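You operate a simulated robot arm through the tools that you are given. There is no shell and no other tool.

Carry out the task below with a simulated robot arm. There is one attempt and no reset: what you move stays moved.

## Task
Clear the jam, index once and park the rail's blue carrier on the carrier rack.
Fine: yellow release lever first, then the raised orange stop down; the rail's black carrier rides one station on and stays there.
Where things are to end (x, y in the base frame): blue carrier within 60 mm of [0, 750].
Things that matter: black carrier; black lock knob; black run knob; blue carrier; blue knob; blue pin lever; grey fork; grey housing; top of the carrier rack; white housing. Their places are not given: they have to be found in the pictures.

The check looks at the end state, three seconds after you hand in, the way a careful person would. Anything else that was tipped, shoved, dropped, spilled or broken makes it a failure.

## Robot
A 7-joint arm with a two-finger parallel gripper, fixed in place. Base frame: the origin is on the floor under the middle of its stand, x ahead of it, y to its left, z up. Lengths are in mm, angles in rad, forces in N, time in s.
With the tool pointing down near the work surface it reaches from about 300 to 720 mm from the base axis. Its first joint turns from -2.897 to 2.897 rad. Payload 3.43 kg.
The TCP is the grasp point between the finger pads, 30 mm short of the fingertips. In the tool frame z runs along the fingers and y along their closing line. Largest opening 94 mm; finger width 28, thickness 10; the body of the gripper, 50 by 96 mm, starts 55 mm behind the TCP.
Orientation is that of the tool frame in the base frame, as [roll, pitch, yaw] about the fixed x, y, z axes, in that order (R = Rz(yaw) Ry(pitch) Rx(roll)). With the fingers straight down and closing along the base's y, the tool's x points along the base's -x, its y along +y and its z along -z.

## Interface
- The arm moves only by the tool nudge_tool. Its arguments are lists of equal length, an entry for each row: "delta_pos": the shift along the base's x, y, z in mm, a list of three; "delta_rot": the turn, a rotation vector about the base's x, y, z in degrees, a list of three. In form: {"delta_pos": [[x, y, z], ...], "delta_rot": [[ax, ay, az], ...]}. A call has 1 to 20 rows; each row is the pose to reach, as a shift and turn from the pose commanded when the call began. "claw" is the opening, from 0 (shut) to 1 (fully open), set as the call begins (left out, the last holds). Rows are played at 5 a second. More than 50 mm and 0.15 rad between two rows, or a gripper value outside its range, and nothing of the call is played. A pose out of reach is approached as far as the arm can. The call stops where the force on the tool passes 90 N (or 10 N more than at its start, if that is more) or the arm is blocked; 0.2 s more then pass. The fingers move at their own pace (about 108 mm/s each) and stop on an object; they squeeze with about 45 N. The grip force told is the motor's: it shows also when the fingers shut on nothing. Time passes only in rows, and 0.2 s behind the last, so rows that repeat a pose let the fingers close. The reply holds the time, the measured pose of the TCP, the force on the tool along the base axes, the opening and the grip force, in the units named above and with some noise, with the torque about the TCP (base axes, N m) and any sound that the robot's microphone picked up.
- Cameras (640 x 400 px; columns grow to the right, rows downward): "scene" is now at [96.1, 443.1, 1356.6]; the picture's right is [-0.00, -0.17, -0.99], its down [-0.36, -0.92, 0.16] and it looks along [-0.93, 0.36, -0.06] (base axes); focal length 214 px, centre (320, 200). "wrist" rides on the gripper at [76, 14, -103] in the tool frame; the picture's right is [-0.18, 0.98, 0.00], its down [-0.75, -0.14, -0.64] and it looks along [-0.63, -0.12, 0.77] (tool axes); focal length 243 px, centre (320, 200).
- snapshot(camera): a new picture of that camera. The clock stands still meanwhile.
- raise_lower(by): moves the trunk up (or, below 0, down) by that many mm; the arm and the scene camera ride with it, the base frame stays. It gives what a move gives, with no picture.
- aim_head(pan, tilt): turns the head with the scene camera to pan (to the left, within 1.396 rad either way) and tilt (down, from -0.506 to 1.204), counted from straight ahead of the robot. It gives what a move gives.
- locate(camera, pixels): for up to 12 pixels [column, row] of the newest picture of that camera ("zoom" is the newest enlarged one), the place [x, y, z] in the base frame of the surface seen there, good to about 2 mm. The clock stands still meanwhile.
- inspect(camera, box): a new picture of the part [left, top, right, bottom] of that camera's present view, enlarged. The clock stands still meanwhile.
- hand_in(): hands the job in; it is judged then, once.

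Leave the gripper open and the arm clear of the work at the hand-in unless told otherwise.

The tools are called after "Emit:" as a command line: name --argument value ..., lists and objects as JSON in quotes. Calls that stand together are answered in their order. nudge_tool: Moves the arm, as the interface text tells. Its arguments: {"type":"object","properties":{"delta_pos":{"type":"array"},"delta_rot":{"type":"array"},"claw":{"type":"number"}},"required":["delta_pos","delta_rot"]} The other tools are called the same way: raise_lower (by) moves the trunk up or down; aim_head (pan, tilt) turns the head that bears the scene camera; snapshot (camera) takes a picture; locate (camera, pixels) gives the place of the surface under pixels of a picture; inspect (camera, box) takes an enlarged picture of a part of a camera's view; hand_in () hands the job in.

At the start:

```text
t: 0.0
tcp_pos: [87.8, 388.4, 1239.3]
orientation: [3.141, 0.0, -3.141]
wrist_force: [-0.1, -0.4, 0.4]
wrist_torque: [0.03, 0.02, 0.03]
opening: 94.0
grip_force: 0.0
trunk travel left (down, up): [-300.0, 290.0]
head pan, tilt (commanded): [1.4, 1.201]
```

scene: 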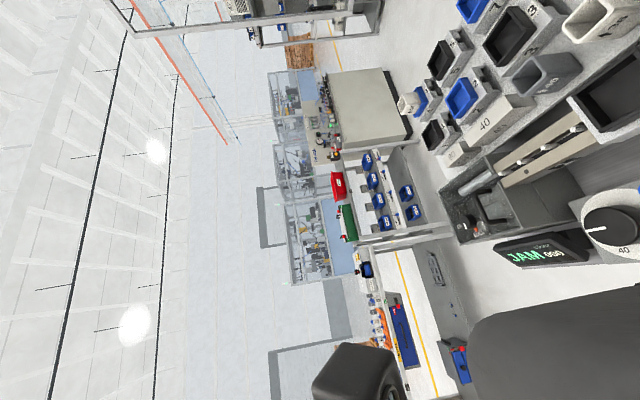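
wrist: 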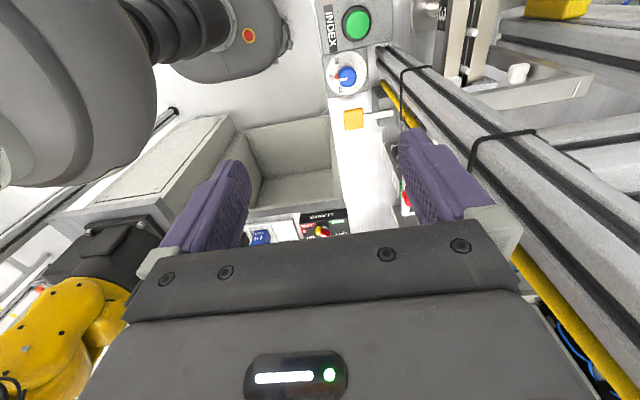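

I see the scene picture rolled on its side, with a "JAM" display at about (540,250), and the wrist picture showing an INDEX button and a blue knob. I'll take fresh pictures from both cameras to get my bearings.

Emit:
snapshot --camera "scene"

Emit:
snapshot --camera "wrist"

```text
taken
```

scene: 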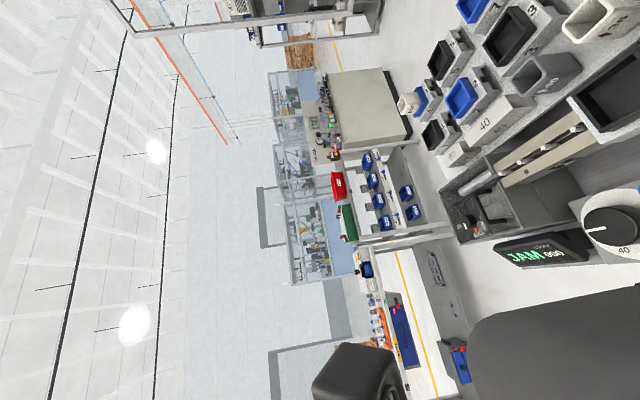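

```text
taken
```

wrist: 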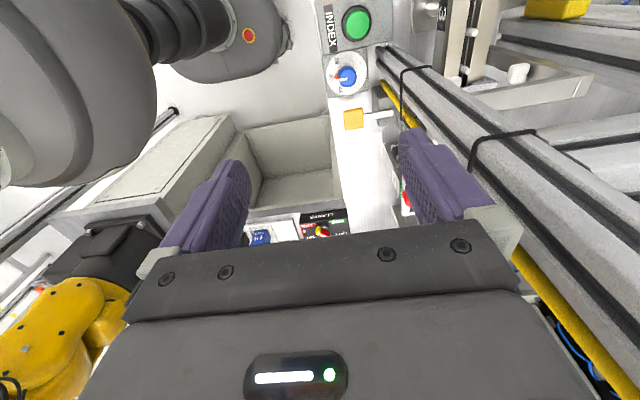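

The camera is rolled: the picture's right is base-down. From the given axes, I expect pan 0 and tilt 0 to look nearly straight down. I'll try a moderate pan and tilt to see the work on the left of the robot.

Emit:
aim_head --pan 0.5 --tilt 0.0

Emit:
snapshot --camera "scene"

```text
t: 1.4
tcp_pos: [87.1, 390.0, 1238.6]
orientation: [3.141, 0.001, -3.141]
wrist_force: [0.5, 0.3, 0.2]
wrist_torque: [0.02, -0.04, -0.03]
opening: 94.2
grip_force: 0.0
trunk travel left (down, up): [-300.0, 290.0]
head pan, tilt (commanded): [0.499, 0.0]
```

```text
taken
```

scene: 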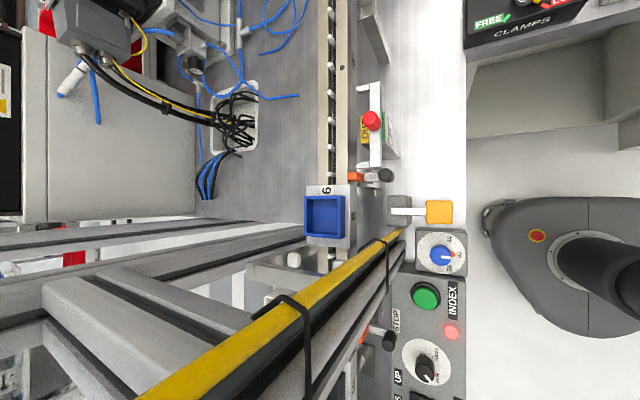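

Now the scene view looks down to the left: a rail with a blue carrier marked "6" at (325,215), a red-tipped lever at (372,120), a yellow lever at (438,212), a blue knob at (441,257), and the INDEX panel below. I'll look around from other head angles to see the rest.

Emit:
aim_head --pan 0.9 --tilt 0.0

Emit:
snapshot --camera "scene"

Emit:
aim_head --pan 0.5 --tilt -0.45

Emit:
snapshot --camera "scene"

Emit:
aim_head --pan 0.5 --tilt 0.5

Emit:
snapshot --camera "scene"

Emit:
aim_head --pan 0.9 --tilt 0.6

Emit:
snapshot --camera "scene"

Emit:
aim_head --pan 0.0 --tilt 0.0

Emit:
snapshot --camera "scene"

```text
t: 2.3
tcp_pos: [88.5, 389.3, 1238.5]
orientation: [-3.14, 0.001, 3.14]
wrist_force: [0.5, -0.1, 0.4]
wrist_torque: [-0.01, -0.02, 0.03]
opening: 93.8
grip_force: 0.1
trunk travel left (down, up): [-300.0, 290.0]
head pan, tilt (commanded): [0.901, 0.0]
```

```text
taken
```

scene: 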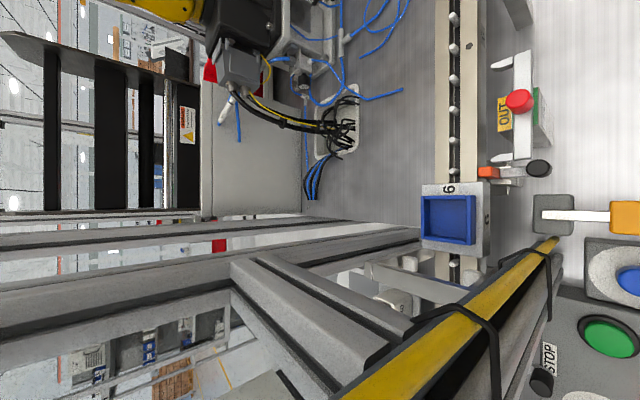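

```text
t: 3.2
tcp_pos: [87.3, 388.6, 1239.0]
orientation: [-3.14, 0.0, 3.141]
wrist_force: [0.4, -0.8, -0.5]
wrist_torque: [0.0, 0.0, -0.01]
opening: 94.0
grip_force: 0.1
trunk travel left (down, up): [-300.0, 290.0]
head pan, tilt (commanded): [0.499, -0.45]
```

```text
taken
```

scene: 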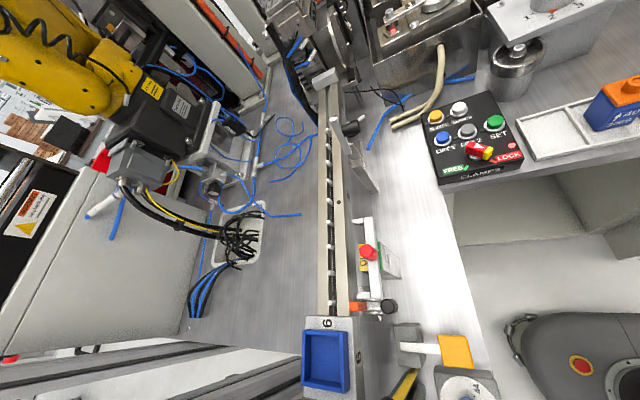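

```text
t: 4.4
tcp_pos: [87.9, 389.2, 1238.1]
orientation: [-3.141, 0.001, -3.141]
wrist_force: [0.4, 0.9, 0.0]
wrist_torque: [0.01, -0.01, 0.02]
opening: 94.2
grip_force: 0.0
trunk travel left (down, up): [-300.0, 290.0]
head pan, tilt (commanded): [0.499, 0.499]
```

```text
taken
```

scene: 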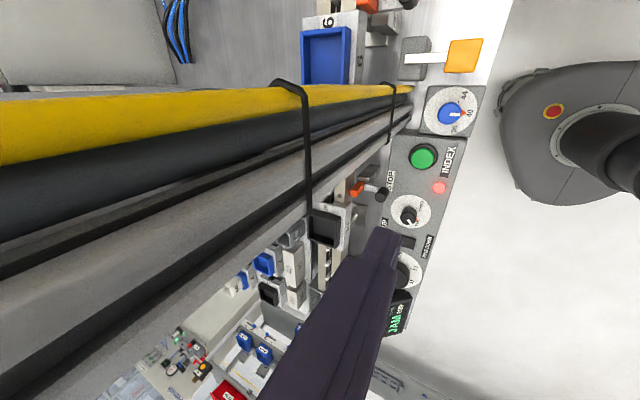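

```text
t: 5.3
tcp_pos: [87.6, 388.8, 1239.4]
orientation: [3.141, -0.002, -3.141]
wrist_force: [-0.3, 1.4, -0.2]
wrist_torque: [0.01, 0.0, 0.0]
opening: 93.7
grip_force: 0.0
trunk travel left (down, up): [-300.0, 290.0]
head pan, tilt (commanded): [0.901, 0.6]
```

```text
taken
```

scene: 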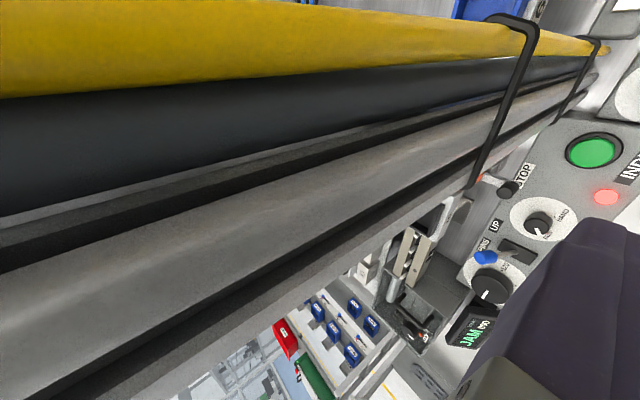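

```text
t: 6.5
tcp_pos: [86.9, 388.9, 1239.3]
orientation: [-3.142, 0.001, -3.141]
wrist_force: [0.3, 0.7, -0.5]
wrist_torque: [-0.04, -0.01, -0.02]
opening: 94.1
grip_force: 0.1
trunk travel left (down, up): [-300.0, 290.0]
head pan, tilt (commanded): [0.0, 0.0]
```

```text
taken
```

scene: 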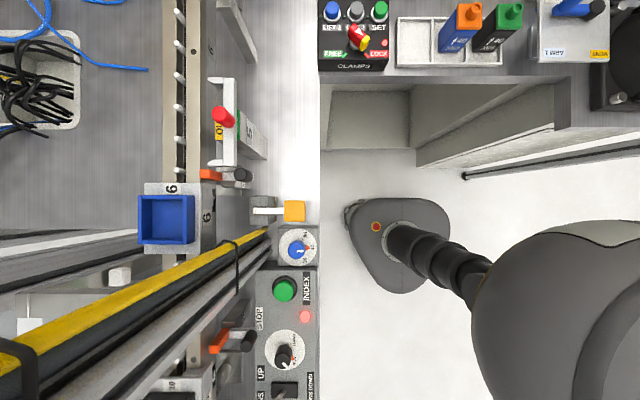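

The view at pan 0, tilt 0 is a clean top view. I can see the blue carrier (165,218), two orange stops at (210,174) and (220,342), the yellow lever (295,210), the blue knob (298,248), the INDEX button (285,290) and the black knob (285,355). I'll measure these spots.

Emit:
locate --camera "scene" --pixels '[[165, 218], [210, 174], [242, 174], [295, 210], [262, 201], [298, 250], [285, 290], [285, 355], [220, 342], [248, 340], [223, 117], [230, 150]]'

Emit:
locate --camera "scene" --pixels '[[180, 100], [195, 100], [180, 350], [120, 260], [60, 330], [160, 390], [285, 388], [205, 215], [240, 250], [305, 316], [10, 300], [60, 245]]'

Emit:
inspect --camera "scene" --box '[130, 150, 330, 275]'

Emit:
inspect --camera "scene" --box '[130, 275, 330, 400]'

```text
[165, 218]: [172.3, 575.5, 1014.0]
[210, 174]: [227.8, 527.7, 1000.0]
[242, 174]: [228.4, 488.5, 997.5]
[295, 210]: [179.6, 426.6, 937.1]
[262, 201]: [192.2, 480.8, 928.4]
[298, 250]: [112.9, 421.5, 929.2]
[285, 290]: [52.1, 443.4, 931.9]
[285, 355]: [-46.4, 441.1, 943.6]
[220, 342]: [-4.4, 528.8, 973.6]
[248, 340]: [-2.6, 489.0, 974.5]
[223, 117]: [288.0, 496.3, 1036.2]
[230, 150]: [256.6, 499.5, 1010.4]
```

```text
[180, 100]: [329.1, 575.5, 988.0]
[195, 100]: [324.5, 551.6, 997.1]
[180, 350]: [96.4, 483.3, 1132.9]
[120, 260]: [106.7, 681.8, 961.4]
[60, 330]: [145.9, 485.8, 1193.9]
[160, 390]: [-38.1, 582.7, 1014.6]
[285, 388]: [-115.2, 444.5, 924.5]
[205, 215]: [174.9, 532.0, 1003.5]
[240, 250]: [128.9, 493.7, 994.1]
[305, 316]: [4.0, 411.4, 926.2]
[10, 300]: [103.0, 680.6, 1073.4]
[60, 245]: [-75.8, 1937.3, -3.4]
```

```text
3.20 times, centred on (230, 212) of scene
```

zoom: 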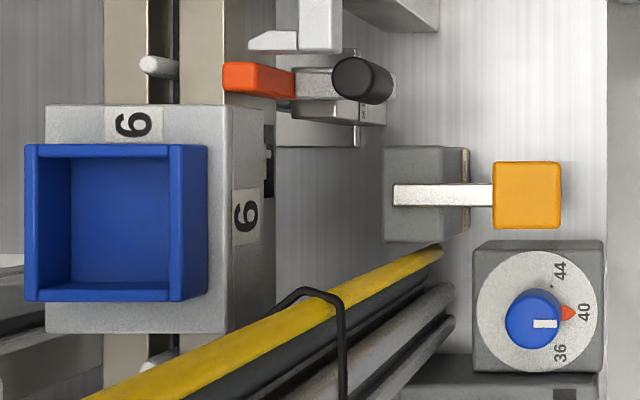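

```text
3.20 times, centred on (230, 338) of scene
```

zoom: 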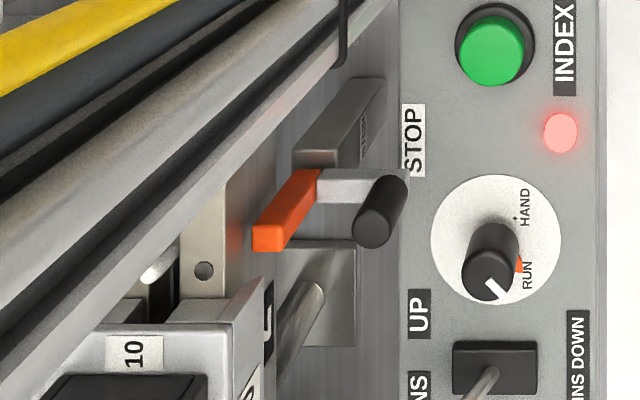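

I can see the knob panel and the stops better now. I'll look further toward −x (tilt up to 0.8) at low pan for the rest of the panel, the display, and the black carrier.

Emit:
aim_head --pan 0.0 --tilt 0.5

Emit:
snapshot --camera "scene"

Emit:
inspect --camera "scene" --box '[130, 100, 370, 250]'

Emit:
inspect --camera "scene" --box '[130, 250, 370, 400]'

Emit:
aim_head --pan 0.0 --tilt 0.9

Emit:
snapshot --camera "scene"

Emit:
aim_head --pan -0.4 --tilt 0.7

Emit:
snapshot --camera "scene"

```text
t: 7.4
tcp_pos: [88.1, 388.4, 1238.5]
orientation: [-3.141, 0.001, -3.141]
wrist_force: [0.2, 0.6, -0.4]
wrist_torque: [0.02, 0.01, 0.01]
opening: 94.2
grip_force: 0.0
trunk travel left (down, up): [-300.0, 290.0]
head pan, tilt (commanded): [0.0, 0.499]
```

```text
taken
```

scene: 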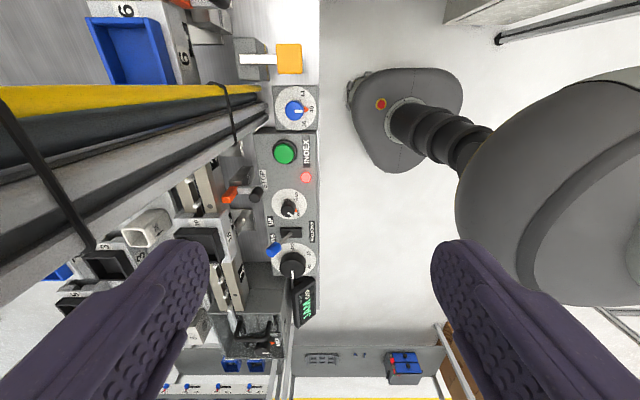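

```text
2.67 times, centred on (250, 175) of scene
```

zoom: 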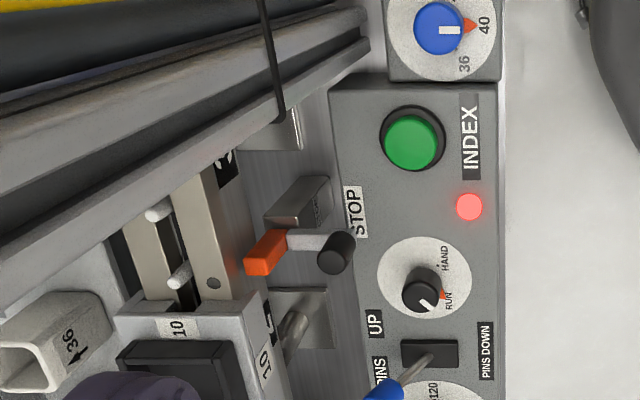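

```text
2.67 times, centred on (250, 325) of scene
```

zoom: 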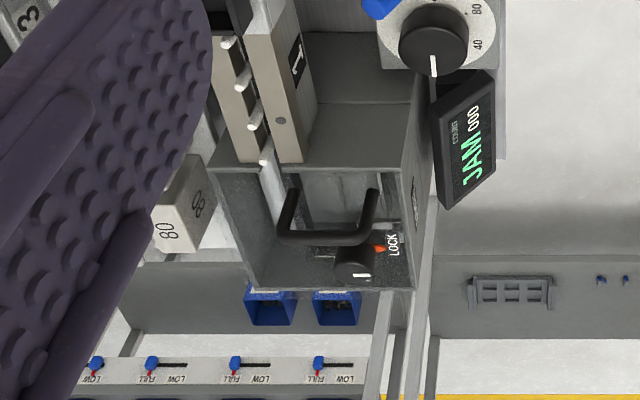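

```text
t: 8.3
tcp_pos: [86.8, 389.8, 1239.1]
orientation: [3.141, 0.001, 3.141]
wrist_force: [0.8, -0.8, 0.3]
wrist_torque: [-0.01, -0.01, 0.02]
opening: 93.9
grip_force: 0.0
trunk travel left (down, up): [-300.0, 290.0]
head pan, tilt (commanded): [0.0, 0.901]
```

```text
taken
```

scene: 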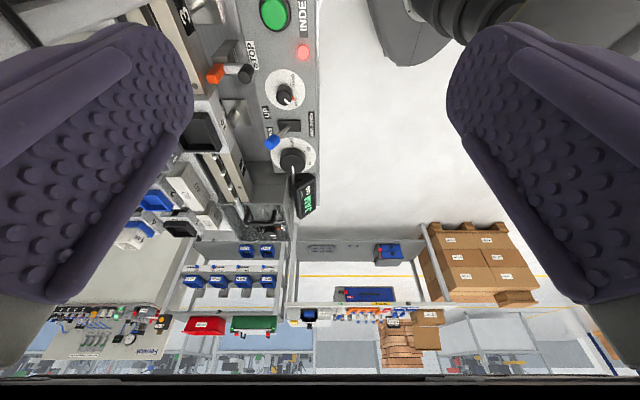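

```text
t: 9.1
tcp_pos: [87.6, 389.9, 1239.1]
orientation: [3.14, 0.0, -3.141]
wrist_force: [-0.3, -0.4, 0.2]
wrist_torque: [-0.03, 0.0, -0.02]
opening: 93.8
grip_force: 0.1
trunk travel left (down, up): [-300.0, 290.0]
head pan, tilt (commanded): [-0.4, 0.7]
```

```text
taken
```

scene: 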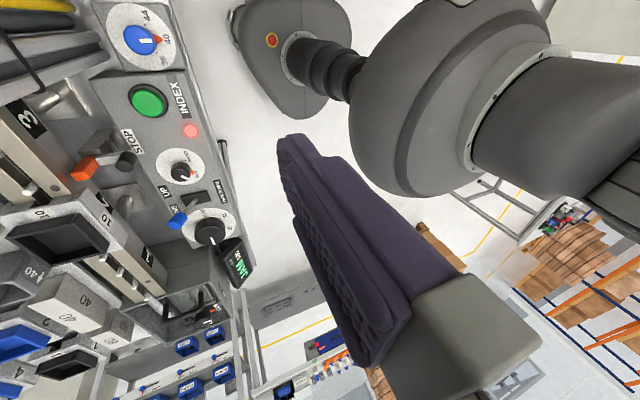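

The gripper blocks part of the view toward −x, and a vertical post with black clips seems to stand near (x≈100–145, y≈485). I'll look horizontally along +y to check posts and overhead clearances before moving anything.

Emit:
aim_head --pan 1.39 --tilt 0.0

Emit:
snapshot --camera "scene"

Emit:
aim_head --pan 1.2 --tilt -0.5

Emit:
snapshot --camera "scene"

Emit:
aim_head --pan 1.2 --tilt 0.9

Emit:
snapshot --camera "scene"

```text
t: 10.9
tcp_pos: [88.6, 388.3, 1239.2]
orientation: [-3.141, 0.001, 3.141]
wrist_force: [0.2, 0.1, -0.7]
wrist_torque: [0.01, 0.01, 0.01]
opening: 94.1
grip_force: 0.1
trunk travel left (down, up): [-300.0, 290.0]
head pan, tilt (commanded): [1.389, 0.0]
```

```text
taken
```

scene: 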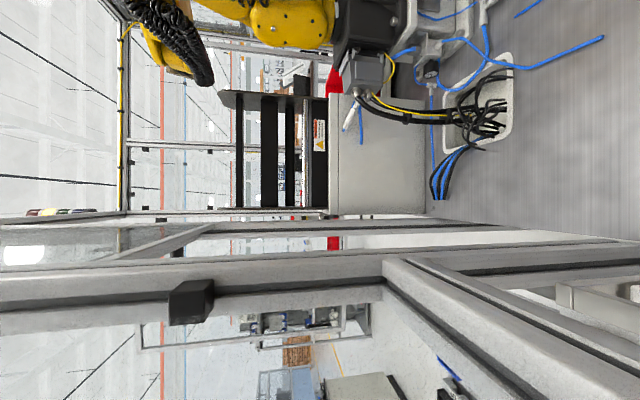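

```text
t: 11.9
tcp_pos: [87.2, 389.3, 1239.6]
orientation: [3.141, 0.0, -3.141]
wrist_force: [0.0, -0.3, 1.8]
wrist_torque: [0.02, 0.01, -0.05]
opening: 94.0
grip_force: 0.0
trunk travel left (down, up): [-300.0, 290.0]
head pan, tilt (commanded): [1.201, -0.499]
```

```text
taken
```

scene: 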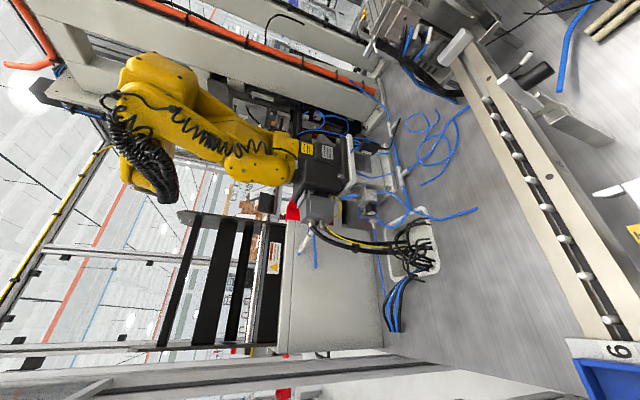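

```text
t: 13.4
tcp_pos: [87.4, 389.0, 1238.8]
orientation: [3.141, 0.0, 3.141]
wrist_force: [0.1, 0.3, 0.0]
wrist_torque: [-0.01, -0.02, -0.01]
opening: 94.1
grip_force: 0.0
trunk travel left (down, up): [-300.0, 290.0]
head pan, tilt (commanded): [1.201, 0.901]
```

```text
taken
```

scene: 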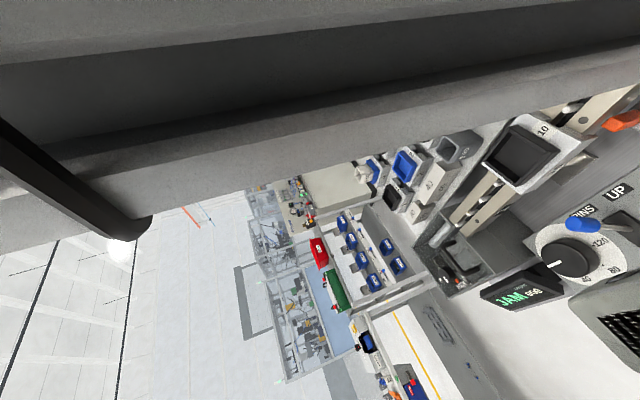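

The frame has vertical posts near (120,490) and (105,682), and the gripper partly blocks views toward −x. I'll move the gripper away to +x and −y in free air at the same height so the camera has a clear look.

Emit:
nudge_tool --delta_pos '[[40, -20, 0], [80, -40, 0], [120, -60, 0], [160, -80, 0], [200, -100, 0], [240, -110, 0]]' --delta_rot '[[0, 0, 0], [0, 0, 0], [0, 0, 0], [0, 0, 0], [0, 0, 0], [0, 0, 0]]'

Emit:
aim_head --pan 0.2 --tilt 0.55

Emit:
snapshot --camera "scene"

Emit:
snapshot --camera "wrist"

```text
t: 14.8
tcp_pos: [328.3, 278.0, 1236.4]
orientation: [3.141, -0.002, 3.141]
wrist_force: [-0.2, -0.5, 0.0]
wrist_torque: [0.01, 0.01, 0.0]
opening: 94.0
grip_force: 0.1
trunk travel left (down, up): [-300.0, 290.0]
head pan, tilt (commanded): [1.201, 0.901]
```

```text
t: 16.1
tcp_pos: [325.7, 278.3, 1236.2]
orientation: [3.141, -0.001, -3.141]
wrist_force: [0.2, -0.1, 0.3]
wrist_torque: [0.0, 0.0, -0.01]
opening: 94.0
grip_force: 0.2
trunk travel left (down, up): [-300.0, 290.0]
head pan, tilt (commanded): [0.201, 0.55]
```

```text
taken
```

scene: 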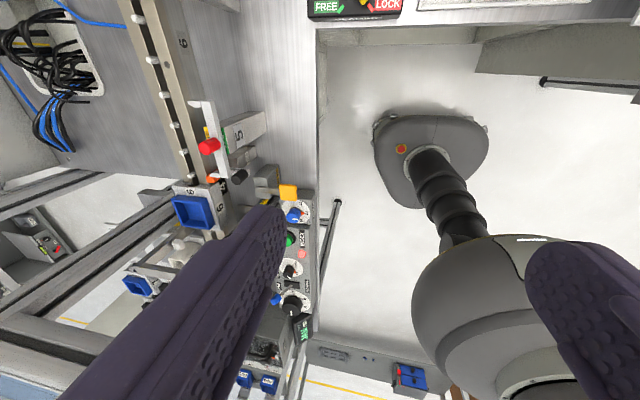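

```text
taken
```

wrist: 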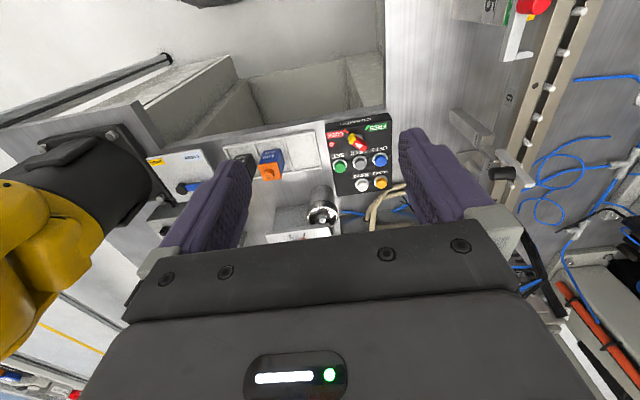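

The scene camera moved along with the arm, so it rides on the hand. That means I can use the arm to choose viewpoints. I'll move back toward (90,330) and up about 200 mm for an overview.

Emit:
nudge_tool --delta_pos '[[-40, 10, 30], [-80, 20, 60], [-120, 30, 90], [-160, 40, 120], [-200, 40, 150], [-240, 40, 180], [-270, 40, 200]]' --delta_rot '[[0, 0, 0], [0, 0, 0], [0, 0, 0], [0, 0, 0], [0, 0, 0], [0, 0, 0], [0, 0, 0]]'

Emit:
aim_head --pan 0.5 --tilt 0.0

Emit:
snapshot --camera "scene"

Emit:
snapshot --camera "wrist"

```text
refused: row 1 steps farther than a row can; nothing moved
```

```text
t: 17.0
tcp_pos: [327.8, 278.8, 1237.4]
orientation: [-3.141, 0.0, 3.141]
wrist_force: [0.1, -0.8, 0.2]
wrist_torque: [-0.03, 0.0, -0.02]
opening: 94.2
grip_force: 0.1
trunk travel left (down, up): [-300.0, 290.0]
head pan, tilt (commanded): [0.499, 0.0]
```

```text
taken
```

scene: 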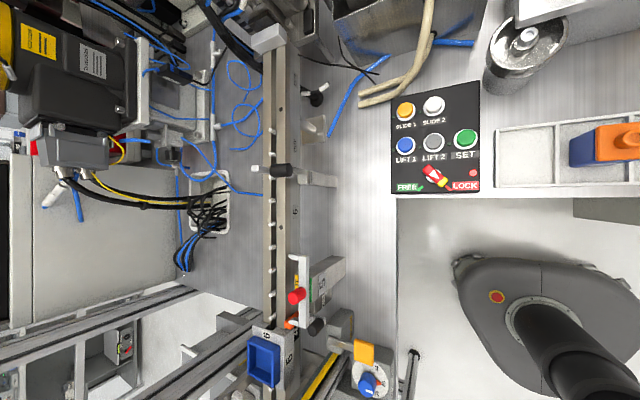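

```text
taken
```

wrist: 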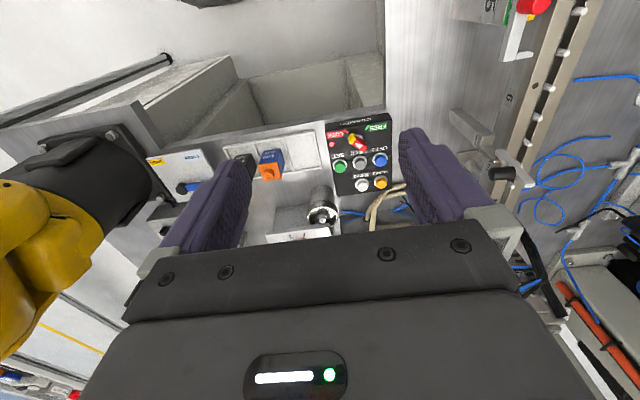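

The move was refused because row 1's total step exceeded 50 mm. I'll retry with smaller steps.

Emit:
nudge_tool --delta_pos '[[-33, 5, 25], [-66, 10, 50], [-99, 15, 75], [-132, 20, 100], [-165, 25, 125], [-198, 30, 150], [-231, 35, 175], [-264, 40, 200]]' --delta_rot '[[0, 0, 0], [0, 0, 0], [0, 0, 0], [0, 0, 0], [0, 0, 0], [0, 0, 0], [0, 0, 0], [0, 0, 0]]'

Emit:
aim_head --pan 0.5 --tilt 0.0

Emit:
snapshot --camera "scene"

Emit:
aim_head --pan 0.5 --tilt 0.5

Emit:
snapshot --camera "scene"

```text
t: 18.8
tcp_pos: [60.6, 318.4, 1437.5]
orientation: [-3.141, 0.002, -3.14]
wrist_force: [0.1, -0.1, -0.4]
wrist_torque: [0.01, -0.06, -0.01]
opening: 94.0
grip_force: 0.0
trunk travel left (down, up): [-300.0, 290.0]
head pan, tilt (commanded): [0.499, 0.0]
```

```text
t: 19.4
tcp_pos: [61.8, 318.3, 1437.2]
orientation: [3.141, 0.002, 3.141]
wrist_force: [0.5, 0.3, -0.6]
wrist_torque: [0.0, 0.0, 0.01]
opening: 93.9
grip_force: 0.0
trunk travel left (down, up): [-300.0, 290.0]
head pan, tilt (commanded): [0.499, 0.0]
```

```text
taken
```

scene: 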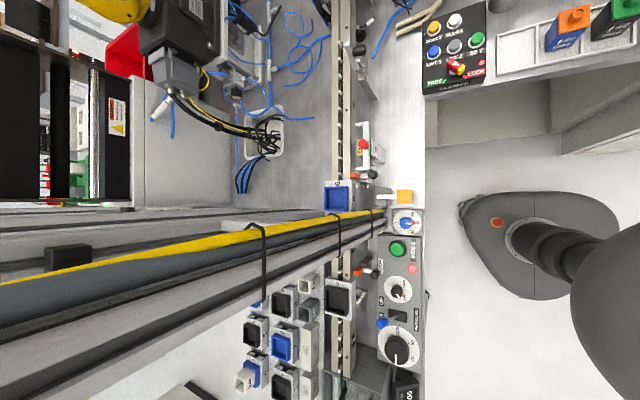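

```text
t: 20.4
tcp_pos: [62.5, 317.8, 1437.4]
orientation: [3.141, 0.001, 3.141]
wrist_force: [-0.6, 0.1, -0.2]
wrist_torque: [-0.01, -0.04, 0.01]
opening: 94.0
grip_force: 0.0
trunk travel left (down, up): [-300.0, 290.0]
head pan, tilt (commanded): [0.499, 0.499]
```

```text
taken
```

scene: 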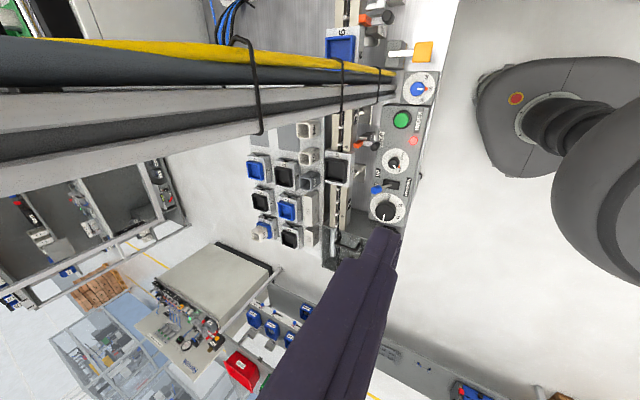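

From this higher viewpoint I can see the rack at about (285,190) with blue, black, white and grey parts on it, next to the rail with the black carrier at (338,168). I'll zoom in and measure.

Emit:
inspect --camera "scene" --box '[230, 100, 390, 200]'

Emit:
inspect --camera "scene" --box '[230, 180, 390, 280]'

Emit:
inspect --camera "scene" --box '[320, 0, 480, 100]'

Emit:
inspect --camera "scene" --box '[320, 90, 480, 190]'

Emit:
locate --camera "scene" --pixels '[[256, 170], [285, 173], [262, 201], [288, 208], [264, 229], [291, 239], [304, 131], [307, 158], [338, 168], [309, 181], [340, 240], [300, 195]]'

```text
4.00 times, centred on (310, 150) of scene
```

zoom: 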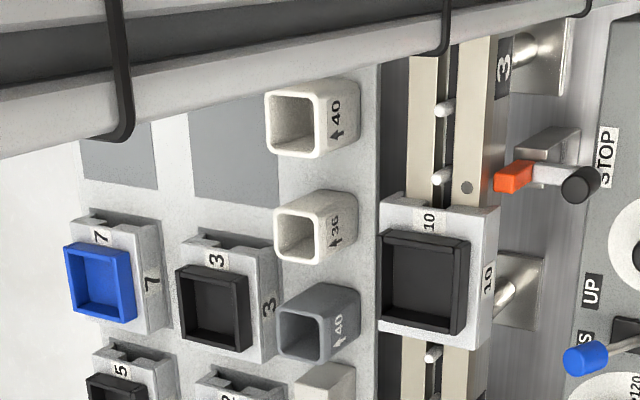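

```text
4.00 times, centred on (310, 230) of scene
```

zoom: 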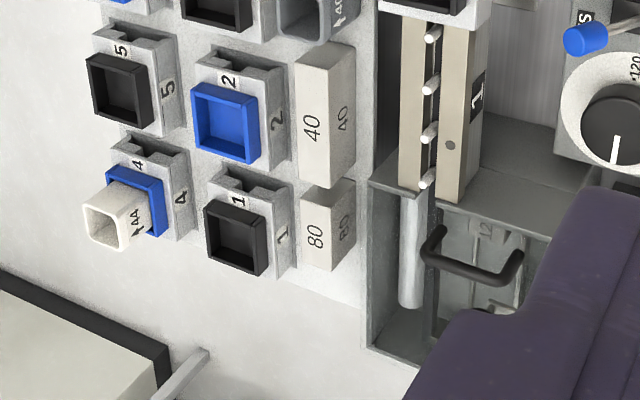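

```text
4.00 times, centred on (400, 50) of scene
```

zoom: 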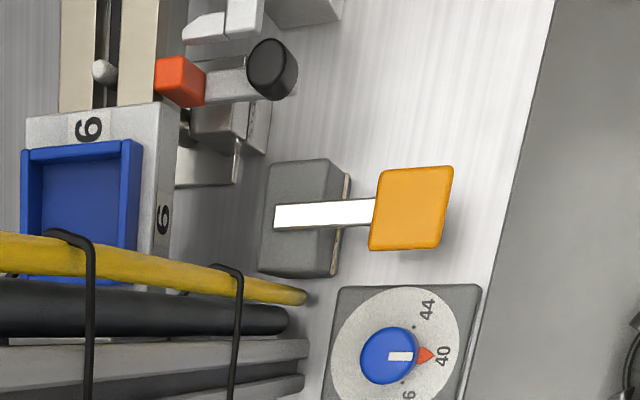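

```text
4.00 times, centred on (400, 140) of scene
```

zoom: 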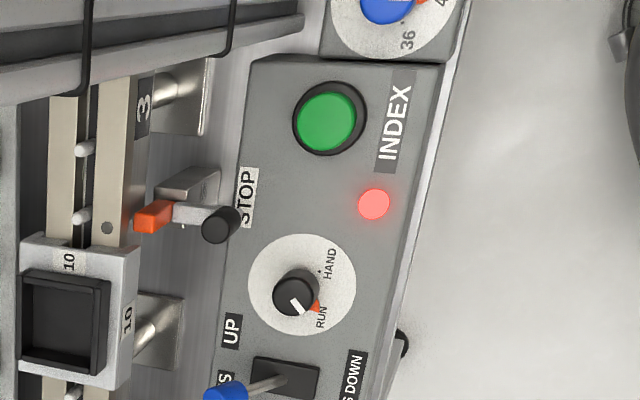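

```text
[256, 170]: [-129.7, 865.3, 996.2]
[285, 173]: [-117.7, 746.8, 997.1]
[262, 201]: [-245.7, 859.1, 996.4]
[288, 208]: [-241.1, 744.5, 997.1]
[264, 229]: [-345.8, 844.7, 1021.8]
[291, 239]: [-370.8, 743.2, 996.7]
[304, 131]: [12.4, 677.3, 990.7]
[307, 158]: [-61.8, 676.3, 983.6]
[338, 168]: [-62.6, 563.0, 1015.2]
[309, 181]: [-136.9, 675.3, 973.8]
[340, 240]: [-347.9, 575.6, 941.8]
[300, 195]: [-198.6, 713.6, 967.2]
```

The rack has empty dark pads near (0,750) and (0,865), which matches the target [0,750]. The blue carrier on the rail is number 6 and the black one is number 10. I'll look at the rail, stops and levers on the +x side and get heights for both orange stops.

Emit:
aim_head --pan 0.5 --tilt -0.2

Emit:
snapshot --camera "scene"

Emit:
inspect --camera "scene" --box '[310, 170, 440, 251]'

Emit:
inspect --camera "scene" --box '[310, 60, 440, 141]'

Emit:
inspect --camera "scene" --box '[310, 120, 440, 201]'

```text
t: 21.4
tcp_pos: [61.5, 317.6, 1436.9]
orientation: [-3.141, -0.001, -3.141]
wrist_force: [0.4, 0.4, -0.5]
wrist_torque: [0.0, -0.03, -0.04]
opening: 94.1
grip_force: 0.0
trunk travel left (down, up): [-300.0, 290.0]
head pan, tilt (commanded): [0.499, -0.201]
```

```text
taken
```

scene: 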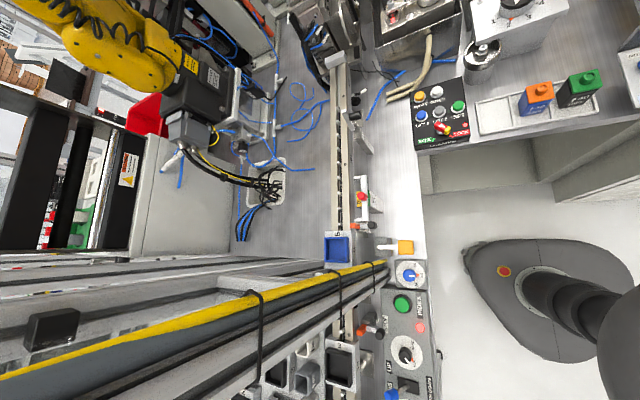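

```text
4.92 times, centred on (375, 210) of scene
```

zoom: 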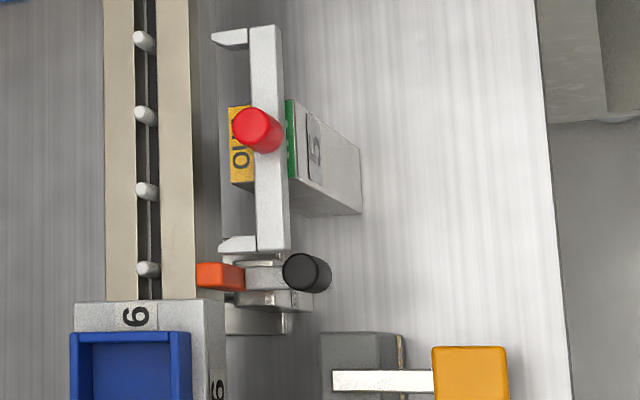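

```text
4.92 times, centred on (375, 100) of scene
```

zoom: 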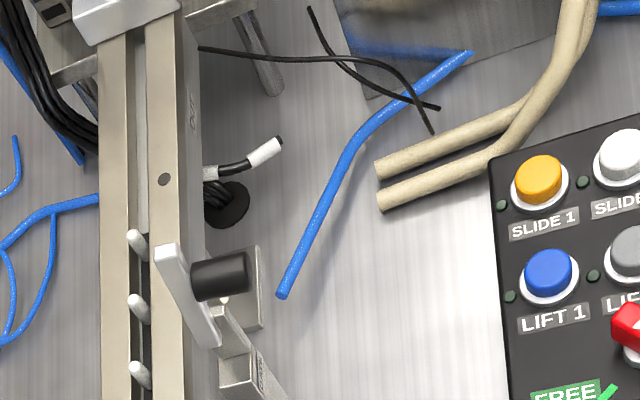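

```text
4.92 times, centred on (375, 160) of scene
```

zoom: 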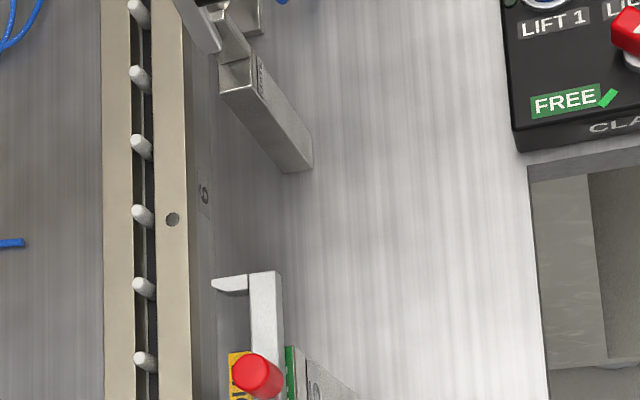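

The rail's far +x end is marked "OUT", so the flow is toward +x. Station 5 has a white/grey fork with a red knob and yellow/green labels. I'll move the arm so the camera gets a closer look at that area.

Emit:
nudge_tool --delta_pos '[[30, 0, -30], [60, 0, -60], [90, 0, -90], [120, 0, -120], [150, 0, -150], [180, 0, -180]]' --delta_rot '[[0, 0, 0], [0, 0, 0], [0, 0, 0], [0, 0, 0], [0, 0, 0], [0, 0, 0]]'

Emit:
aim_head --pan 0.8 --tilt 0.0

Emit:
snapshot --camera "scene"

Emit:
inspect --camera "scene" --box '[280, 150, 520, 300]'

Emit:
inspect --camera "scene" --box '[280, 0, 520, 150]'

```text
t: 22.8
tcp_pos: [246.1, 319.8, 1258.7]
orientation: [-3.14, -0.001, 3.14]
wrist_force: [-0.3, 0.5, 0.1]
wrist_torque: [-0.01, 0.03, 0.01]
opening: 94.0
grip_force: 0.0
trunk travel left (down, up): [-300.0, 290.0]
head pan, tilt (commanded): [0.499, -0.201]
```

```text
t: 23.6
tcp_pos: [244.9, 320.4, 1259.0]
orientation: [-3.142, -0.002, 3.141]
wrist_force: [0.1, 0.4, -0.5]
wrist_torque: [0.01, -0.01, -0.01]
opening: 94.0
grip_force: 0.0
trunk travel left (down, up): [-300.0, 290.0]
head pan, tilt (commanded): [0.799, 0.0]
```

```text
taken
```

scene: 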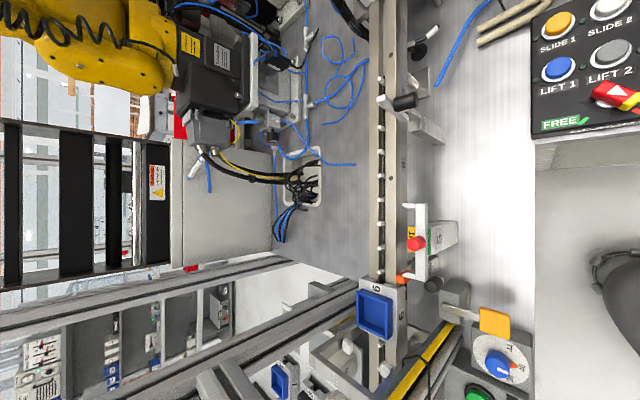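

```text
2.67 times, centred on (400, 225) of scene
```

zoom: 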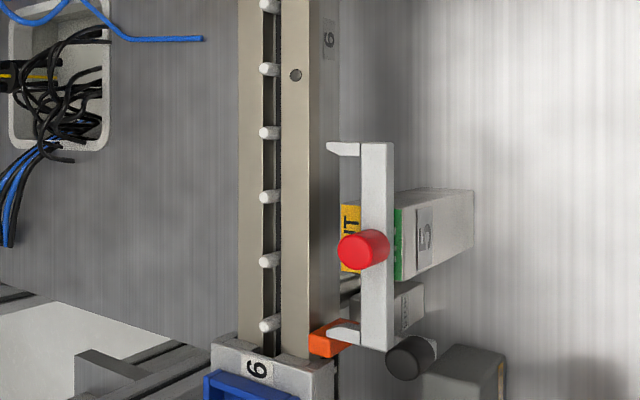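

```text
2.67 times, centred on (400, 75) of scene
```

zoom: 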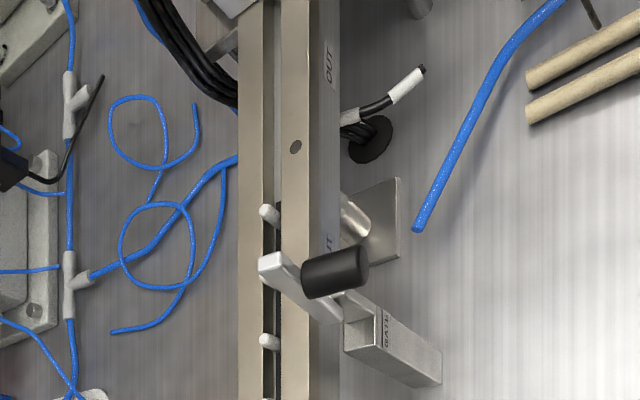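

I can see a "GATE" with a black knob further along at x≈450, and the fork at station 5 with partly hidden labels. I'll lower the arm 140 mm in open air at (245,320) so the camera can read them from closer.

Emit:
nudge_tool --delta_pos '[[0, 0, -45], [0, 0, -90], [0, 0, -140]]' --delta_rot '[[0, 0, 0], [0, 0, 0], [0, 0, 0]]'

Emit:
aim_head --pan 1.0 --tilt 0.3

Emit:
snapshot --camera "scene"

Emit:
inspect --camera "scene" --box '[240, 100, 480, 250]'

Emit:
aim_head --pan 0.8 --tilt 0.7

Emit:
snapshot --camera "scene"

```text
t: 24.4
tcp_pos: [242.2, 320.0, 1118.5]
orientation: [-3.141, 0.002, -3.14]
wrist_force: [-0.8, -0.1, 0.7]
wrist_torque: [-0.04, -0.01, 0.03]
opening: 94.0
grip_force: 0.0
trunk travel left (down, up): [-300.0, 290.0]
head pan, tilt (commanded): [0.799, 0.0]
```

```text
t: 25.2
tcp_pos: [242.2, 319.3, 1119.5]
orientation: [-3.141, -0.002, 3.141]
wrist_force: [0.4, 0.1, -0.4]
wrist_torque: [0.0, -0.01, -0.01]
opening: 93.9
grip_force: 0.0
trunk travel left (down, up): [-300.0, 290.0]
head pan, tilt (commanded): [1.0, 0.3]
```

```text
taken
```

scene: 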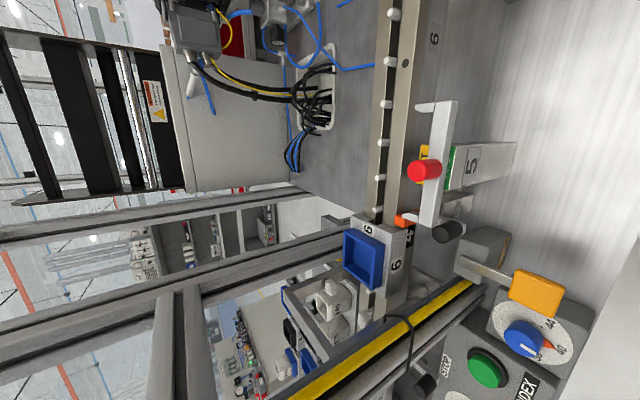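

```text
2.67 times, centred on (360, 175) of scene
```

zoom: 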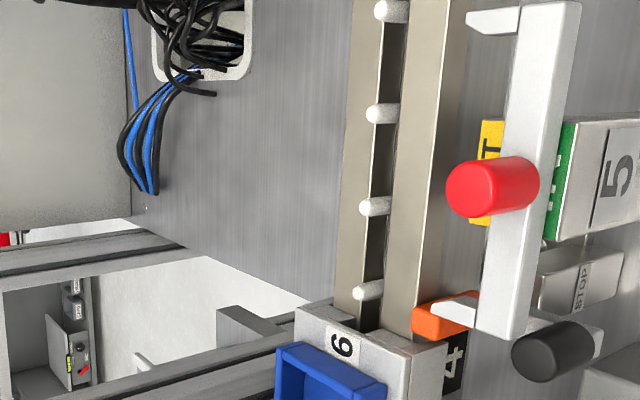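

```text
t: 26.1
tcp_pos: [241.5, 319.0, 1119.8]
orientation: [3.14, 0.0, 3.141]
wrist_force: [0.2, 0.0, -0.2]
wrist_torque: [0.02, 0.03, 0.0]
opening: 94.1
grip_force: 0.1
trunk travel left (down, up): [-300.0, 290.0]
head pan, tilt (commanded): [0.799, 0.7]
```

```text
taken
```

scene: 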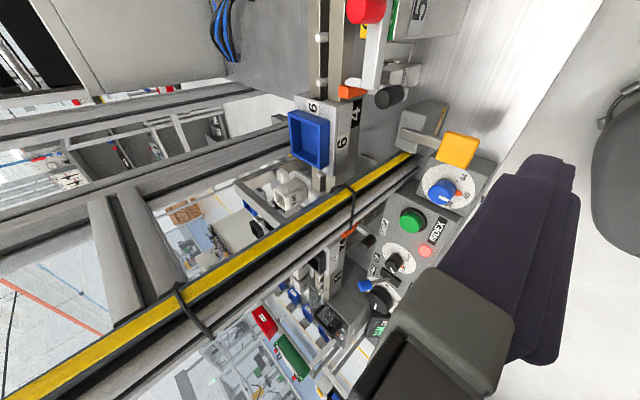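

The blue carrier sits at rail label "4", with the raised orange stop just ahead of it and the fork of station 5 after that. I'll zoom into the current view on the yellow lever (455,150) and the stop (350,92).

Emit:
inspect --camera "scene" --box '[320, 60, 500, 172]'

Emit:
inspect --camera "scene" --box '[320, 160, 480, 260]'

Emit:
inspect --camera "scene" --box '[320, 230, 440, 305]'

Emit:
locate --camera "scene" --pixels '[[455, 150], [420, 136], [425, 115], [393, 97], [350, 92], [342, 140], [412, 220], [399, 262], [365, 287], [400, 160], [372, 185], [180, 310]]'

```text
3.56 times, centred on (410, 116) of scene
```

zoom: 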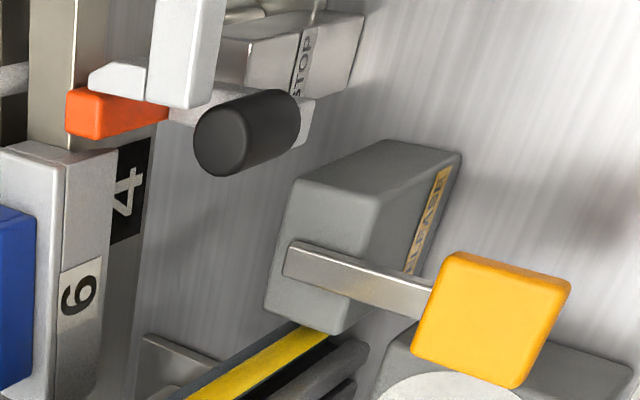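

```text
4.00 times, centred on (400, 210) of scene
```

zoom: 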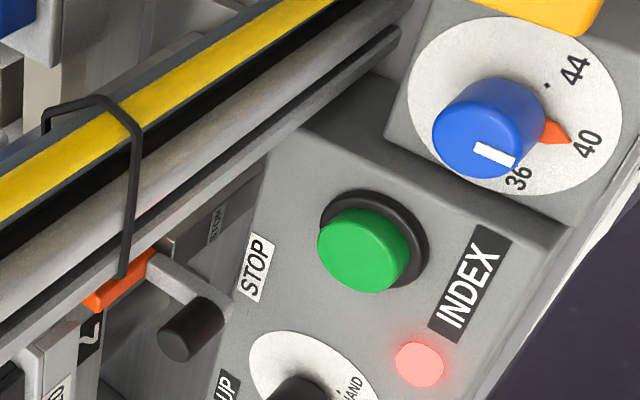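

```text
5.33 times, centred on (380, 268) of scene
```

zoom: 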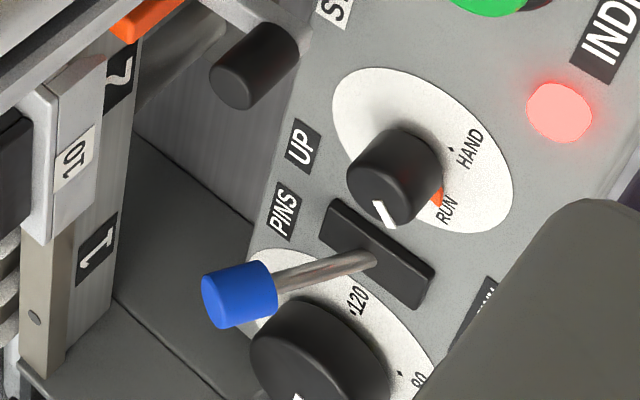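

```text
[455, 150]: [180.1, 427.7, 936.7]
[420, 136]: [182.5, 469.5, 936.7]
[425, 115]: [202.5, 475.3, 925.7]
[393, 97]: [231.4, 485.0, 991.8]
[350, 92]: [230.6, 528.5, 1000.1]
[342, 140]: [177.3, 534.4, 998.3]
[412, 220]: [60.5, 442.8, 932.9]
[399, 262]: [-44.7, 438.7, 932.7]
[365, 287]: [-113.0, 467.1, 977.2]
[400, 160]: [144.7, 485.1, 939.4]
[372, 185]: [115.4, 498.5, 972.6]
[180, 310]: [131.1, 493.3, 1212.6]
```

All the panel controls appear to be at their marked settings: blue knob at 40, run knob at RUN, pins UP. I still need to see the lock knob and display at the −x end, so I'll lift up and carry the camera over there through open air.

Emit:
nudge_tool --delta_pos '[[-10, 0, 45], [-20, 0, 90], [-40, 0, 130], [-85, 5, 130], [-130, 10, 130], [-175, 15, 130], [-220, 20, 130], [-265, 25, 130], [-310, 30, 130], [-355, 30, 130], [-400, 30, 130], [-440, 30, 130]]' --delta_rot '[[0, 0, 0], [0, 0, 0], [0, 0, 0], [0, 0, 0], [0, 0, 0], [0, 0, 0], [0, 0, 0], [0, 0, 0], [0, 0, 0], [0, 0, 0], [0, 0, 0], [0, 0, 0]]'

Emit:
aim_head --pan 0.5 --tilt 0.5

Emit:
snapshot --camera "scene"

Emit:
aim_head --pan 0.5 --tilt 0.0

Emit:
snapshot --camera "scene"

```text
t: 28.7
tcp_pos: [-197.0, 348.6, 1247.4]
orientation: [-3.141, 0.003, 3.141]
wrist_force: [0.5, -0.4, 0.2]
wrist_torque: [-0.02, -0.01, -0.01]
opening: 93.9
grip_force: 0.0
trunk travel left (down, up): [-300.0, 290.0]
head pan, tilt (commanded): [0.799, 0.7]
```

```text
t: 29.5
tcp_pos: [-196.4, 348.7, 1247.9]
orientation: [3.14, -0.001, -3.141]
wrist_force: [1.5, 0.4, 0.5]
wrist_torque: [-0.03, 0.01, 0.0]
opening: 93.9
grip_force: 0.0
trunk travel left (down, up): [-300.0, 290.0]
head pan, tilt (commanded): [0.499, 0.499]
```

```text
taken
```

scene: 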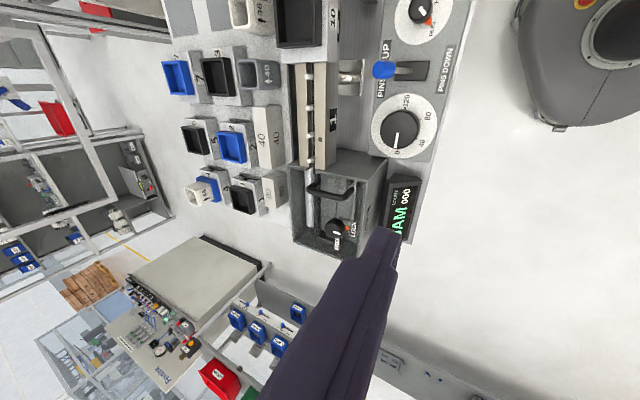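

```text
t: 30.4
tcp_pos: [-196.2, 348.1, 1247.0]
orientation: [3.141, 0.001, -3.141]
wrist_force: [-0.3, -0.1, -0.7]
wrist_torque: [-0.01, -0.02, -0.03]
opening: 94.0
grip_force: 0.1
trunk travel left (down, up): [-300.0, 290.0]
head pan, tilt (commanded): [0.499, 0.0]
```

```text
taken
```

scene: 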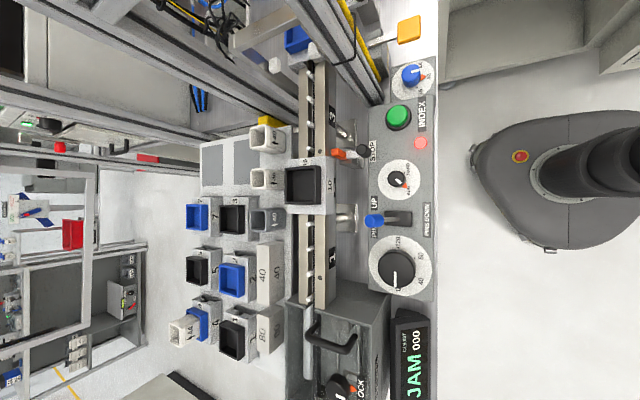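

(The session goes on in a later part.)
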